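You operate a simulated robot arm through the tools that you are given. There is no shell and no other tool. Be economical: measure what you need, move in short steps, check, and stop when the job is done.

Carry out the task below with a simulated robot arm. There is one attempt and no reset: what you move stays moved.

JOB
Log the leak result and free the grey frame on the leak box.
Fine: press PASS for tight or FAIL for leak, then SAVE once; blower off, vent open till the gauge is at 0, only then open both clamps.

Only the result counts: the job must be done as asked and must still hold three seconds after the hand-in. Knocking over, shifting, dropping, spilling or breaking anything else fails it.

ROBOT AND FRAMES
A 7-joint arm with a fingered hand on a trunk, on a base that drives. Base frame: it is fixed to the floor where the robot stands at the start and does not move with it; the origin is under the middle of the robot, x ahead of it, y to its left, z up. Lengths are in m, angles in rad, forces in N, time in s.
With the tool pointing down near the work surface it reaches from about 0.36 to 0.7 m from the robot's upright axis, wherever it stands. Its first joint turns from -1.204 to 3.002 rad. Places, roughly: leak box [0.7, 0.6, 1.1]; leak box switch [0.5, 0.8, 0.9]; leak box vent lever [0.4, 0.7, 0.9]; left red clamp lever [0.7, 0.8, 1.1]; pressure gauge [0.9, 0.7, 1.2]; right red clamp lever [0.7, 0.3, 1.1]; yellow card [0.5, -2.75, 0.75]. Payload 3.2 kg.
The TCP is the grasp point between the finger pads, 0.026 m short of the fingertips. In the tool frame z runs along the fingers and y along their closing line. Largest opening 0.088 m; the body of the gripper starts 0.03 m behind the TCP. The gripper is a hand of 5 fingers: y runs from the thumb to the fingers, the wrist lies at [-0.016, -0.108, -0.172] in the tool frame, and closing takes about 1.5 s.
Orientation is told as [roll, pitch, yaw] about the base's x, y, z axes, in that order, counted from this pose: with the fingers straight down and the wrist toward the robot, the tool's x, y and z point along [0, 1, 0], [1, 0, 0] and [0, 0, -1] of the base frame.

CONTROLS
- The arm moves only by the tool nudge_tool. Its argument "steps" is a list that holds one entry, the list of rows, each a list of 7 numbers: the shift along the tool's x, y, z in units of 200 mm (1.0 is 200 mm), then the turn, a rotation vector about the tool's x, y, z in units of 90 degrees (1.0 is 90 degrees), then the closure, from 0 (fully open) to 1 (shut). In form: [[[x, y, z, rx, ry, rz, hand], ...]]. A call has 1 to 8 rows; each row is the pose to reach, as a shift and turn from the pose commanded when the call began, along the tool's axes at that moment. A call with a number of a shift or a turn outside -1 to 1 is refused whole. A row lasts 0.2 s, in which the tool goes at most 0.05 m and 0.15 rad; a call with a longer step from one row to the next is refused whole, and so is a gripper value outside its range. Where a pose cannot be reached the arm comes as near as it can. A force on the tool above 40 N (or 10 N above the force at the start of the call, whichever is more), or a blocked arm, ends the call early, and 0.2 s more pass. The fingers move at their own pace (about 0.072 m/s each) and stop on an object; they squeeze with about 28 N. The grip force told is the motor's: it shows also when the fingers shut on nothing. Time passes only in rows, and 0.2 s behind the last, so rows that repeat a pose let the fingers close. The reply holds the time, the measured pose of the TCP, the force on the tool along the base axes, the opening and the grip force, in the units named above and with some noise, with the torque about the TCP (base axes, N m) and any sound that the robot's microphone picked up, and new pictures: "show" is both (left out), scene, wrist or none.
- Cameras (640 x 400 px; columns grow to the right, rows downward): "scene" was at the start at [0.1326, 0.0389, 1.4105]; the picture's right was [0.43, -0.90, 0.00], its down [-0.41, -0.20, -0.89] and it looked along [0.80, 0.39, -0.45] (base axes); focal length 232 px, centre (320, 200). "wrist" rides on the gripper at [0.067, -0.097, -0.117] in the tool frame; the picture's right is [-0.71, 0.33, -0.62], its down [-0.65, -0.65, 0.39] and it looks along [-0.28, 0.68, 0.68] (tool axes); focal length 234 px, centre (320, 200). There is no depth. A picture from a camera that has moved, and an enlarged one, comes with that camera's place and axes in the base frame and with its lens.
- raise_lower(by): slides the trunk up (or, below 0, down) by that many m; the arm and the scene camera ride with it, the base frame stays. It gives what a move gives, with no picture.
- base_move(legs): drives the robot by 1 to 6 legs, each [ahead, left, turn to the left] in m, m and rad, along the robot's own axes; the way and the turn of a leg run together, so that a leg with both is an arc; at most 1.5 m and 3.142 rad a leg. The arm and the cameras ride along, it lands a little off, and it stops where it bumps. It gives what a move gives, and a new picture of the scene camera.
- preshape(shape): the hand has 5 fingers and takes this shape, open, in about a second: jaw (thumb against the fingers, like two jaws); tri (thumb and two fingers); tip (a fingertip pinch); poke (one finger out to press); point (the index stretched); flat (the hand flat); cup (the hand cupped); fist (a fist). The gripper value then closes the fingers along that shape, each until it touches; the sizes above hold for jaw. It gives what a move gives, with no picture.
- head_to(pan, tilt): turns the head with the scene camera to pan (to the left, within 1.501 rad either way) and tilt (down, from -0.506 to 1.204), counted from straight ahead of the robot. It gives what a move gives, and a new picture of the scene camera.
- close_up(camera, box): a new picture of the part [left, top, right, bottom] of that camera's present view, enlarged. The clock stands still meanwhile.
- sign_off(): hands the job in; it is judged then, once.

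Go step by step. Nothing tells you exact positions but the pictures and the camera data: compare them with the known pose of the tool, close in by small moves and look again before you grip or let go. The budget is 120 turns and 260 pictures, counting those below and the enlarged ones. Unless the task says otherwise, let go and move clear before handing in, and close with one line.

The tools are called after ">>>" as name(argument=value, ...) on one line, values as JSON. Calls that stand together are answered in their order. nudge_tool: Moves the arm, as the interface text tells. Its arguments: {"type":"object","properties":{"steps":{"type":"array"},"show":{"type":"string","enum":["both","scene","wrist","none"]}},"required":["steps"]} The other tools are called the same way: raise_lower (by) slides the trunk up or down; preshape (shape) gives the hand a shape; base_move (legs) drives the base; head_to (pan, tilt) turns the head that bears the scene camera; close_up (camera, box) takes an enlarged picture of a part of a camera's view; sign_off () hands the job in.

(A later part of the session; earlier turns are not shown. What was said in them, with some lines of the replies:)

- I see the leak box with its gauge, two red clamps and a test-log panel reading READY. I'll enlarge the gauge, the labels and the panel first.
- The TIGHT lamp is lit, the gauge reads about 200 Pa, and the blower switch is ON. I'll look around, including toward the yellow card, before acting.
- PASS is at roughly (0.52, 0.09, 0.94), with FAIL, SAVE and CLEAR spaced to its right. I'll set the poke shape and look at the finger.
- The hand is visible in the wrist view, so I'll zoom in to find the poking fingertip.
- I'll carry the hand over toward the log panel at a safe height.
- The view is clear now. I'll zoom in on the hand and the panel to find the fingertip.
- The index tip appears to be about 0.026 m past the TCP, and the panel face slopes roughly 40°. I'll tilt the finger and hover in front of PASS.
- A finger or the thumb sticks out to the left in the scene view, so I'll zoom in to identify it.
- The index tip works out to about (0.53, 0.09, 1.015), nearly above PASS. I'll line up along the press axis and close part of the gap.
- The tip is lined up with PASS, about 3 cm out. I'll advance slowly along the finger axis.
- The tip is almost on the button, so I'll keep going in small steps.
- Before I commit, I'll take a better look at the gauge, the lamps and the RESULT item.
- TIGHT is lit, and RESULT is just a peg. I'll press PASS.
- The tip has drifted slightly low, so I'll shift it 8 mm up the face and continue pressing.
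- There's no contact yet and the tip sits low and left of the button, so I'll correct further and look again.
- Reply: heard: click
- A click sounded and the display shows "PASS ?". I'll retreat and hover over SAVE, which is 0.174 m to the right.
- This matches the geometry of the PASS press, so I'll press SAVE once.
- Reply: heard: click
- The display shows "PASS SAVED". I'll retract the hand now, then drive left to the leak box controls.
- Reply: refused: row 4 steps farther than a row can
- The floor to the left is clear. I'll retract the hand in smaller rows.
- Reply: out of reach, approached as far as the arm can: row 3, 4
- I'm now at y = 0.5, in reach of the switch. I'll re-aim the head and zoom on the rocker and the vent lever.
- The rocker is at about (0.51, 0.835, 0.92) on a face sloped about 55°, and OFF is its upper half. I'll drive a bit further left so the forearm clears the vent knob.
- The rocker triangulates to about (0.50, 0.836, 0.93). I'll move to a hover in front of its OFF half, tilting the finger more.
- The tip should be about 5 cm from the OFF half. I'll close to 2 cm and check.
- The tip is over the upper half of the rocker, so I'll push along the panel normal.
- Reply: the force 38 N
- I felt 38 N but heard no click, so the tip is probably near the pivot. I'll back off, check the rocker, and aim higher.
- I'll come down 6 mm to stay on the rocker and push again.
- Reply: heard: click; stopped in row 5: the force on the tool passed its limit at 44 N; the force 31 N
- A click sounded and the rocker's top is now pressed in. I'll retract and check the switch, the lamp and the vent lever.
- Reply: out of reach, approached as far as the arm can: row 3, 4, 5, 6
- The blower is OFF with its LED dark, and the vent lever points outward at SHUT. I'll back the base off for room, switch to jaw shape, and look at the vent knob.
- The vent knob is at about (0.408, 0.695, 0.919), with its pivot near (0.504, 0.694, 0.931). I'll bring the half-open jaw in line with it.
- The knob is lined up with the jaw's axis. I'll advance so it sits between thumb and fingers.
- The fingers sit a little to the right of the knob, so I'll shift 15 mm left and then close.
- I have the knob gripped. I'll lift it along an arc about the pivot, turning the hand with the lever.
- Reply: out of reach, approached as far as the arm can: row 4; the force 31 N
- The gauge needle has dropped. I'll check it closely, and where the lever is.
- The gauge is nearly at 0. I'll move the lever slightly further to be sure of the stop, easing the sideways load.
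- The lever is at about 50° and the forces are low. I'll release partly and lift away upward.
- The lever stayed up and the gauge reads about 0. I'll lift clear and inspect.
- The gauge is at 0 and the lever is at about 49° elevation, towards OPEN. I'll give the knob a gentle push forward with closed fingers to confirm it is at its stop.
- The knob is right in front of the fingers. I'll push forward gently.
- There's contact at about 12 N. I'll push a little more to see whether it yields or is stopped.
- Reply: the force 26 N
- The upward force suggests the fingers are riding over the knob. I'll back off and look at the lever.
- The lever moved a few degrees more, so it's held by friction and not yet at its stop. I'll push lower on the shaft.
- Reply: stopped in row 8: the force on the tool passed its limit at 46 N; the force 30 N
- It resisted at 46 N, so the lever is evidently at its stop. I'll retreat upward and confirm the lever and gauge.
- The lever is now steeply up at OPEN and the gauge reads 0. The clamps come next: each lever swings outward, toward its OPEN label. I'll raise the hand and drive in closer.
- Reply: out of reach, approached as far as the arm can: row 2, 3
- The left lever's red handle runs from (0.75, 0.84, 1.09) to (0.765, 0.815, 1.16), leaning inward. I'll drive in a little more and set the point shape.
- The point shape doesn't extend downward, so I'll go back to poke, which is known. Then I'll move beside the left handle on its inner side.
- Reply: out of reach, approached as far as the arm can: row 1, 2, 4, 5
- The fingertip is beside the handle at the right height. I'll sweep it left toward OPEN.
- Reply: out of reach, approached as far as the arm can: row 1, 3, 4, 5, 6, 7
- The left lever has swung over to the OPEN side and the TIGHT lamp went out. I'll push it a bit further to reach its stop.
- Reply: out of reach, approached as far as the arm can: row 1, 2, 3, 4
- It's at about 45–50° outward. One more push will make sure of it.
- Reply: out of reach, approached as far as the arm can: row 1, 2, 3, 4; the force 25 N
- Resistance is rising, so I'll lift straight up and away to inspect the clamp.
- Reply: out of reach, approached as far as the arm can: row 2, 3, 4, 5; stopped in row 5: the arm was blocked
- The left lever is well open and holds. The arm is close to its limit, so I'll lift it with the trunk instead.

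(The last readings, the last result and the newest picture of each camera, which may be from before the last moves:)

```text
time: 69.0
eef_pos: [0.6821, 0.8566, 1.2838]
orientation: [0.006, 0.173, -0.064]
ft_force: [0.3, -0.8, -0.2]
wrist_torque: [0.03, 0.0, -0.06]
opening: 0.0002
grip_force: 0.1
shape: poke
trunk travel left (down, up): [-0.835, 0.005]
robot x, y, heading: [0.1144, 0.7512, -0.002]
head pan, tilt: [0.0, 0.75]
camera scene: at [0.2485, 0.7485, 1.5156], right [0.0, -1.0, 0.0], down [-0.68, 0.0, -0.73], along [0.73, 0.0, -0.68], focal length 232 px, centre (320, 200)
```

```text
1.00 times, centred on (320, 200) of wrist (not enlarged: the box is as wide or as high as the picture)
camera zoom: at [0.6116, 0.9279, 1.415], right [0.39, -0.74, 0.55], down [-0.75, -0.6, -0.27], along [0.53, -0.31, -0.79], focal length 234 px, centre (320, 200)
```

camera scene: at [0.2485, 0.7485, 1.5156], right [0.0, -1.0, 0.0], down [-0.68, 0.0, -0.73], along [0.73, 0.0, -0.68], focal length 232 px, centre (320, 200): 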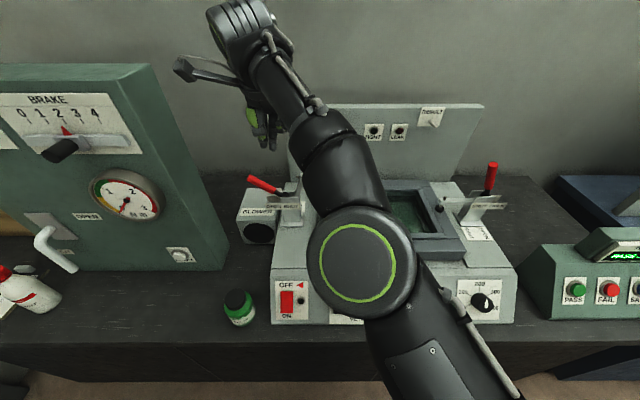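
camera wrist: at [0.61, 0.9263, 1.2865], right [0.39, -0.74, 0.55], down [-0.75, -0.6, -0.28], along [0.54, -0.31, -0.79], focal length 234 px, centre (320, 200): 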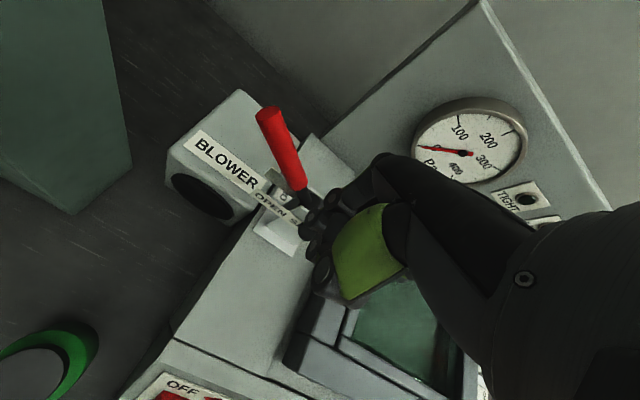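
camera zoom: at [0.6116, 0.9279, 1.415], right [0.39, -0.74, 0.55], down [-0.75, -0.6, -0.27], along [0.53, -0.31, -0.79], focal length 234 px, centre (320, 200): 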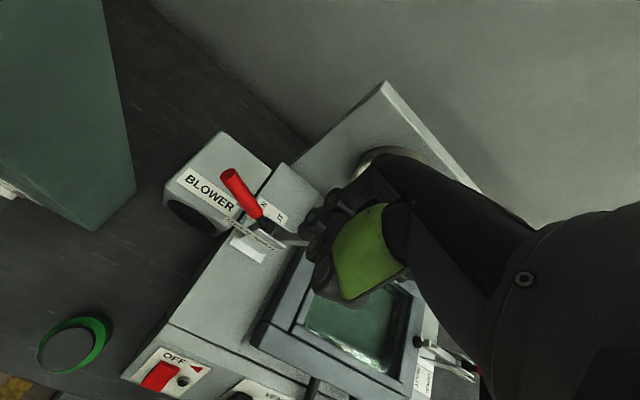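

The left clamp is clearly open. I'll drive right toward the right clamp, whose handle tip is at about (0.75, 0.305, 1.18).

>>> base_move(legs=[[0, -0.5, 0]])

>>> close_up(camera="wrist", box=[0, 0, 640, 400])

>>> head_to(pan=0.5, tilt=0.75)

```text
time: 71.9
eef_pos: [0.6801, 0.3567, 1.2846]
orientation: [0.006, 0.173, -0.069]
ft_force: [-0.4, 0.9, 0.0]
wrist_torque: [0.02, 0.02, -0.02]
opening: 0.0001
grip_force: 0.1
shape: poke
trunk travel left (down, up): [-0.835, 0.005]
robot x, y, heading: [0.1134, 0.2531, -0.005]
head pan, tilt: [0.0, 0.75]
camera scene: at [0.2458, 0.2509, 1.5156], right [-0.01, -1.0, 0.0], down [-0.68, 0.01, -0.73], along [0.73, -0.01, -0.68], focal length 232 px, centre (320, 200)
```

scene: 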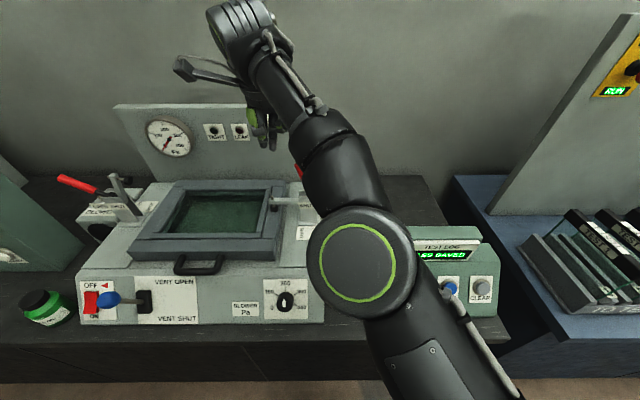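

```text
1.00 times, centred on (320, 200) of wrist (not enlarged: the box is as wide or as high as the picture)
camera zoom: at [0.6098, 0.4287, 1.4148], right [0.38, -0.74, 0.55], down [-0.75, -0.6, -0.27], along [0.53, -0.31, -0.79], focal length 234 px, centre (320, 200)
```

zoom: 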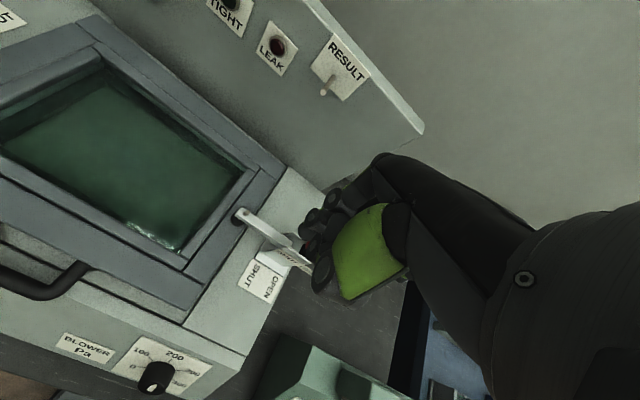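

```text
time: 72.8
eef_pos: [0.6803, 0.3568, 1.2841]
orientation: [0.004, 0.173, -0.071]
ft_force: [-0.1, -0.2, 0.8]
wrist_torque: [0.0, -0.02, 0.03]
opening: 0.0001
grip_force: 0.1
shape: poke
trunk travel left (down, up): [-0.835, 0.005]
robot x, y, heading: [0.1134, 0.2566, -0.004]
head pan, tilt: [0.499, 0.75]
camera scene: at [0.236, 0.2904, 1.5156], right [0.47, -0.88, 0.0], down [-0.6, -0.32, -0.73], along [0.65, 0.34, -0.68], focal length 232 px, centre (320, 200)
```

scene: 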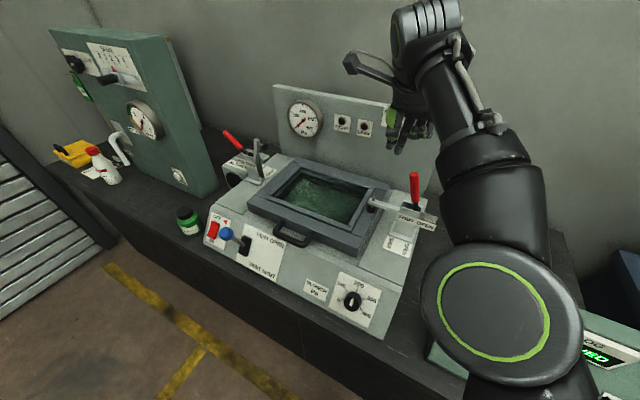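

The left clamp bar stands upright, so it's open. The right handle runs from (0.743, 0.274, 1.09) to (0.754, 0.302, 1.175), and I'll bring the fingertip to its inner side near the top.

>>> nudge_tool(steps=[[[0.02, 0.12, 0.08, -0.04, 0, 0, 0], [0.03, 0.24, 0.2, -0.08, 0, 0, 0], [0.03, 0.363, 0.33, -0.11, 0, 0, 0], [0.03, 0.363, 0.44, -0.11, 0, 0, 0], [0.03, 0.363, 0.44, -0.11, 0, 0, 0]]])

>>> close_up(camera="scene", box=[340, 90, 480, 260])

>>> close_up(camera="wrist", box=[160, 120, 460, 320])

```text
time: 74.0
eef_pos: [0.7357, 0.3581, 1.1859]
orientation: [0.005, 0.0, -0.068]
ft_force: [-0.7, -0.3, -0.2]
wrist_torque: [0.03, -0.01, 0.03]
opening: 0.0001
grip_force: 0.1
shape: poke
trunk travel left (down, up): [-0.835, 0.005]
robot x, y, heading: [0.1129, 0.254, -0.006]
head pan, tilt: [0.499, 0.75]
camera scene: at [0.2359, 0.2903, 1.5156], right [0.47, -0.88, 0.0], down [-0.6, -0.32, -0.73], along [0.64, 0.35, -0.68], focal length 232 px, centre (320, 200)
camera wrist: at [0.6448, 0.4318, 1.3012], right [0.28, -0.73, 0.62], down [-0.7, -0.6, -0.39], along [0.66, -0.32, -0.68], focal length 234 px, centre (320, 200)
```

scene: 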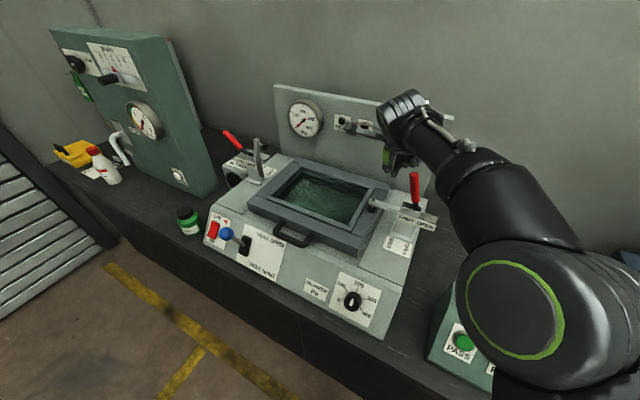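
wrist: 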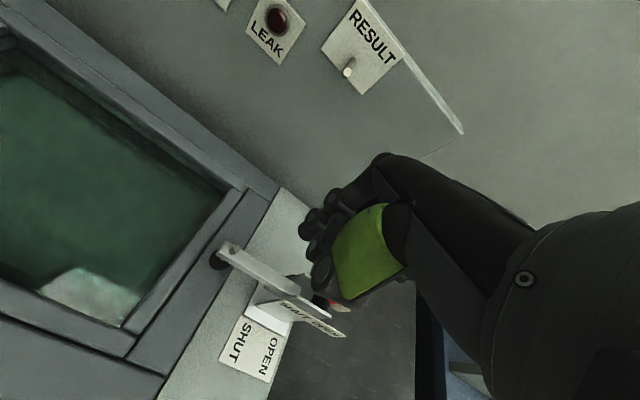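

```text
2.35 times, centred on (410, 175) of scene
camera zoom: at [0.2359, 0.2903, 1.5156], right [0.47, -0.88, 0.0], down [-0.6, -0.32, -0.73], along [0.64, 0.35, -0.68], focal length 545 px, centre (108, 259)
```

zoom: 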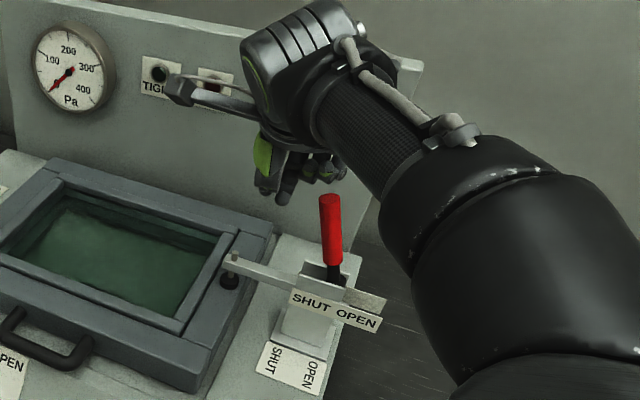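

```text
2.00 times, centred on (310, 220) of wrist
camera zoom: at [0.6448, 0.4318, 1.3012], right [0.28, -0.73, 0.62], down [-0.7, -0.6, -0.39], along [0.66, -0.32, -0.68], focal length 468 px, centre (340, 160)
```

zoom: 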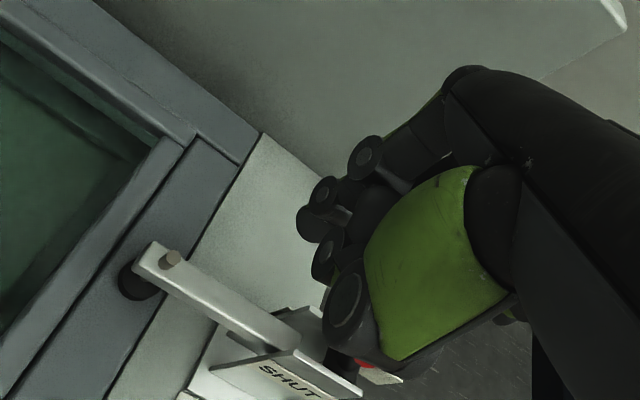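

The fingertip is inside the handle near its top, and the curled fingers pass above it. I'll sweep right toward OPEN.

>>> nudge_tool(steps=[[[-0.12, 0.01, 0.05, 0, 0, 0, 0], [-0.24, 0.02, 0.07, 0, 0, 0, 0], [-0.34, 0.025, 0.08, 0, 0, 0, 0], [-0.44, 0.03, 0.1, 0, 0, 0, 0], [-0.54, 0.035, 0.14, 0, 0, 0, 0], [-0.62, 0.04, 0.19, 0, 0, 0, 0], [-0.62, 0.04, 0.19, 0, 0, 0, 0]]])

>>> close_up(camera="scene", box=[340, 90, 480, 260])

```text
time: 74.9
eef_pos: [0.7409, 0.2819, 1.1801]
orientation: [0.017, -0.034, -0.071]
ft_force: [-0.3, -0.8, 10.9]
wrist_torque: [-0.32, -0.06, -0.03]
opening: 0.0001
grip_force: 0.1
shape: poke
trunk travel left (down, up): [-0.835, 0.005]
robot x, y, heading: [0.1122, 0.2532, -0.005]
head pan, tilt: [0.499, 0.75]
stopped in row 4: the force on the tool passed its limit at 42 N (the readings are from after the stop); the commanded pose is now the measured one
camera scene: at [0.235, 0.2879, 1.5154], right [0.47, -0.88, 0.0], down [-0.6, -0.32, -0.73], along [0.65, 0.35, -0.68], focal length 232 px, centre (320, 200)
camera wrist: at [0.6466, 0.3548, 1.2952], right [0.26, -0.74, 0.62], down [-0.68, -0.6, -0.42], along [0.68, -0.32, -0.66], focal length 234 px, centre (320, 200)
```

scene: 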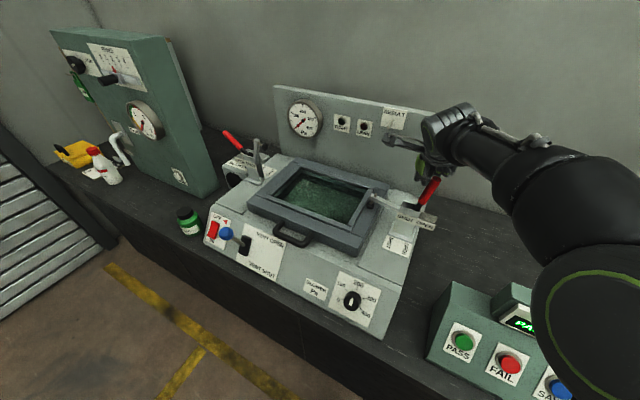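
wrist: 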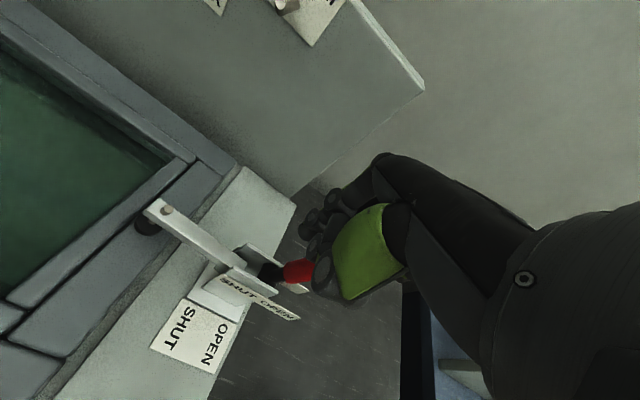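

```text
2.35 times, centred on (410, 175) of scene
camera zoom: at [0.235, 0.2879, 1.5154], right [0.47, -0.88, 0.0], down [-0.6, -0.32, -0.73], along [0.65, 0.35, -0.68], focal length 545 px, centre (108, 259)
```

zoom: 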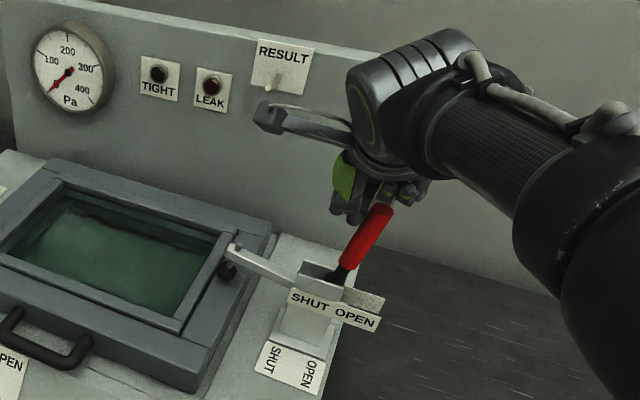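

The lever is past vertical, but the curled fingers ride on its top. I'll keep pushing right at slightly greater height, then follow it down.

>>> nudge_tool(steps=[[[-0.04, 0, -0.03, 0, 0, 0, 0], [-0.12, 0, -0.04, 0, 0, 0, 0], [-0.2, 0.01, -0.03, 0, 0, 0, 0], [-0.27, 0.02, 0, 0, 0, 0, 0], [-0.32, 0.02, 0.04, 0, 0, 0, 0], [-0.32, 0.02, 0.04, 0, 0, 0, 0]]])

>>> close_up(camera="scene", box=[340, 90, 480, 260])

```text
time: 76.3
eef_pos: [0.742, 0.2192, 1.1684]
orientation: [0.014, -0.028, -0.07]
ft_force: [0.4, -0.6, 0.4]
wrist_torque: [0.0, -0.02, 0.0]
opening: 0.0
grip_force: 0.1
shape: poke
trunk travel left (down, up): [-0.835, 0.005]
robot x, y, heading: [0.1148, 0.2511, -0.003]
head pan, tilt: [0.499, 0.75]
camera scene: at [0.236, 0.2909, 1.5156], right [0.47, -0.88, 0.0], down [-0.6, -0.32, -0.73], along [0.64, 0.35, -0.68], focal length 232 px, centre (320, 200)
camera wrist: at [0.6476, 0.2926, 1.2835], right [0.26, -0.74, 0.62], down [-0.69, -0.6, -0.41], along [0.68, -0.32, -0.66], focal length 234 px, centre (320, 200)
```

scene: 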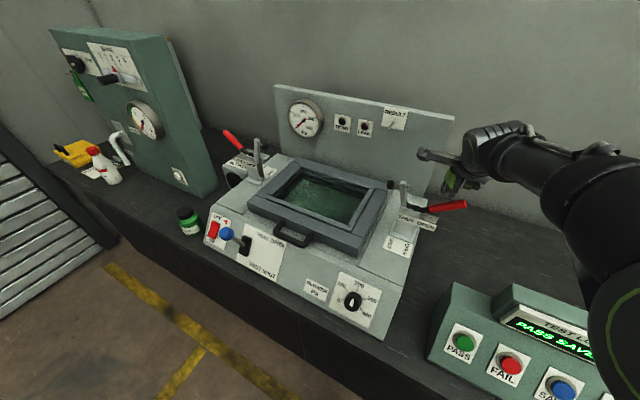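
wrist: 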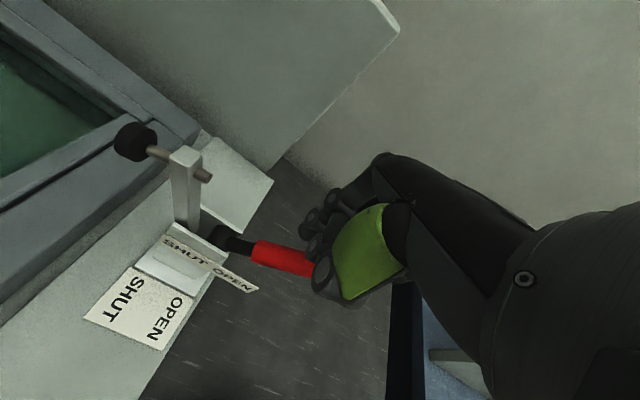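

```text
2.35 times, centred on (410, 175) of scene
camera zoom: at [0.236, 0.2909, 1.5156], right [0.47, -0.88, 0.0], down [-0.6, -0.32, -0.73], along [0.64, 0.35, -0.68], focal length 545 px, centre (108, 259)
```

zoom: 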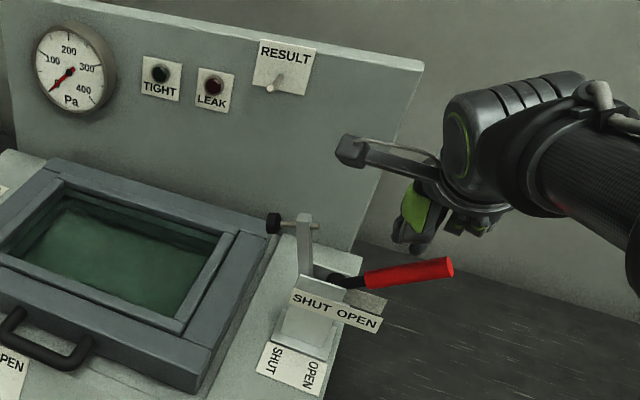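

The right clamp snapped fully open. I'll lift clear and check the left clamp, vent, blower and display for the final state.

>>> nudge_tool(steps=[[[0, 0, -0.15, 0, 0, 0, 0], [0, -0.05, -0.35, 0, 0, 0, 0], [0, -0.25, -0.4, 0, 0, 0, 0], [0, -0.45, -0.45, 0, 0, 0, 0], [0, -0.5, -0.45, 0, 0, 0, 0]]])

>>> close_up(camera="scene", box=[200, 90, 320, 180])

>>> close_up(camera="scene", box=[160, 190, 340, 310])

```text
time: 77.5
eef_pos: [0.6421, 0.2261, 1.2564]
orientation: [0.017, -0.026, -0.069]
ft_force: [0.1, 0.2, 0.6]
wrist_torque: [-0.04, -0.05, -0.01]
opening: 0.0
grip_force: 0.0
shape: poke
trunk travel left (down, up): [-0.835, 0.005]
robot x, y, heading: [0.1126, 0.2589, -0.002]
head pan, tilt: [0.499, 0.75]
camera scene: at [0.2375, 0.2888, 1.5155], right [0.47, -0.88, 0.0], down [-0.6, -0.32, -0.73], along [0.64, 0.35, -0.68], focal length 232 px, centre (320, 200)
camera wrist: at [0.5473, 0.2983, 1.3708], right [0.27, -0.74, 0.62], down [-0.69, -0.6, -0.42], along [0.68, -0.32, -0.66], focal length 234 px, centre (320, 200)
```

scene: 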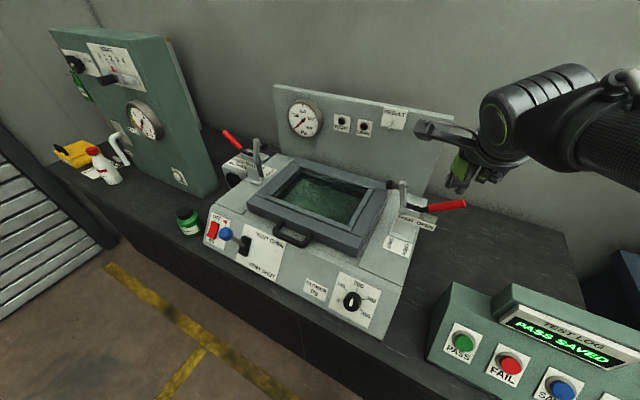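
wrist: 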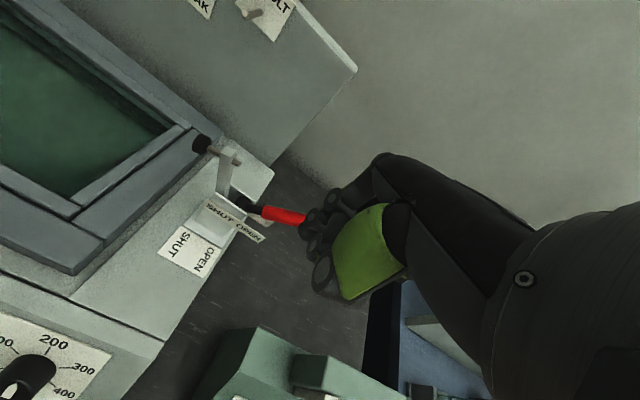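

```text
4.44 times, centred on (260, 135) of scene
camera zoom: at [0.2375, 0.2888, 1.5155], right [0.47, -0.88, 0.0], down [-0.6, -0.32, -0.73], along [0.64, 0.35, -0.68], focal length 1030 px, centre (587, 489)
```

zoom: 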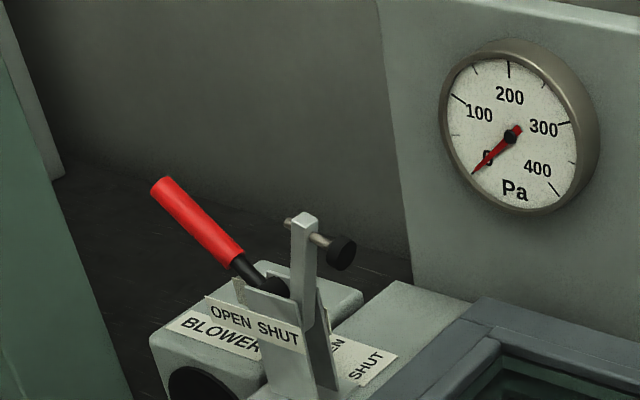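

```text
3.33 times, centred on (250, 250) of scene
camera zoom: at [0.2375, 0.2888, 1.5155], right [0.47, -0.88, 0.0], down [-0.6, -0.32, -0.73], along [0.64, 0.35, -0.68], focal length 772 px, centre (553, 33)
```

zoom: 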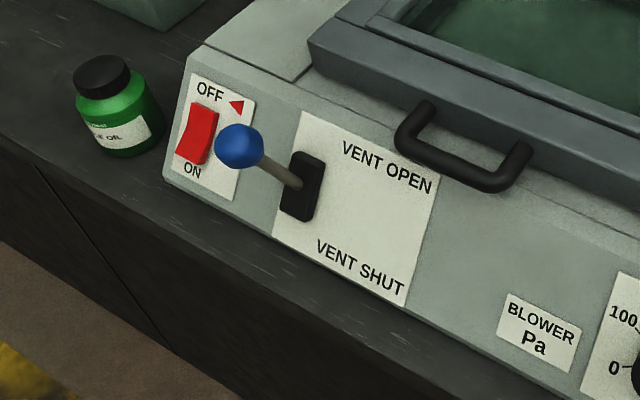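

Both clamp bars stand upright off the frame and the gauge reads 0. The blower is OFF, the vent is open, the log shows "PASS SAVED", and the hand is clear, so I'm handing in.

>>> sign_off()

```text
The job is handed in.
```

The test was logged as PASS and saved, since the TIGHT lamp was lit. The blower is off, the vent was open and the gauge at 0 before I opened both clamps, so the grey frame is free.
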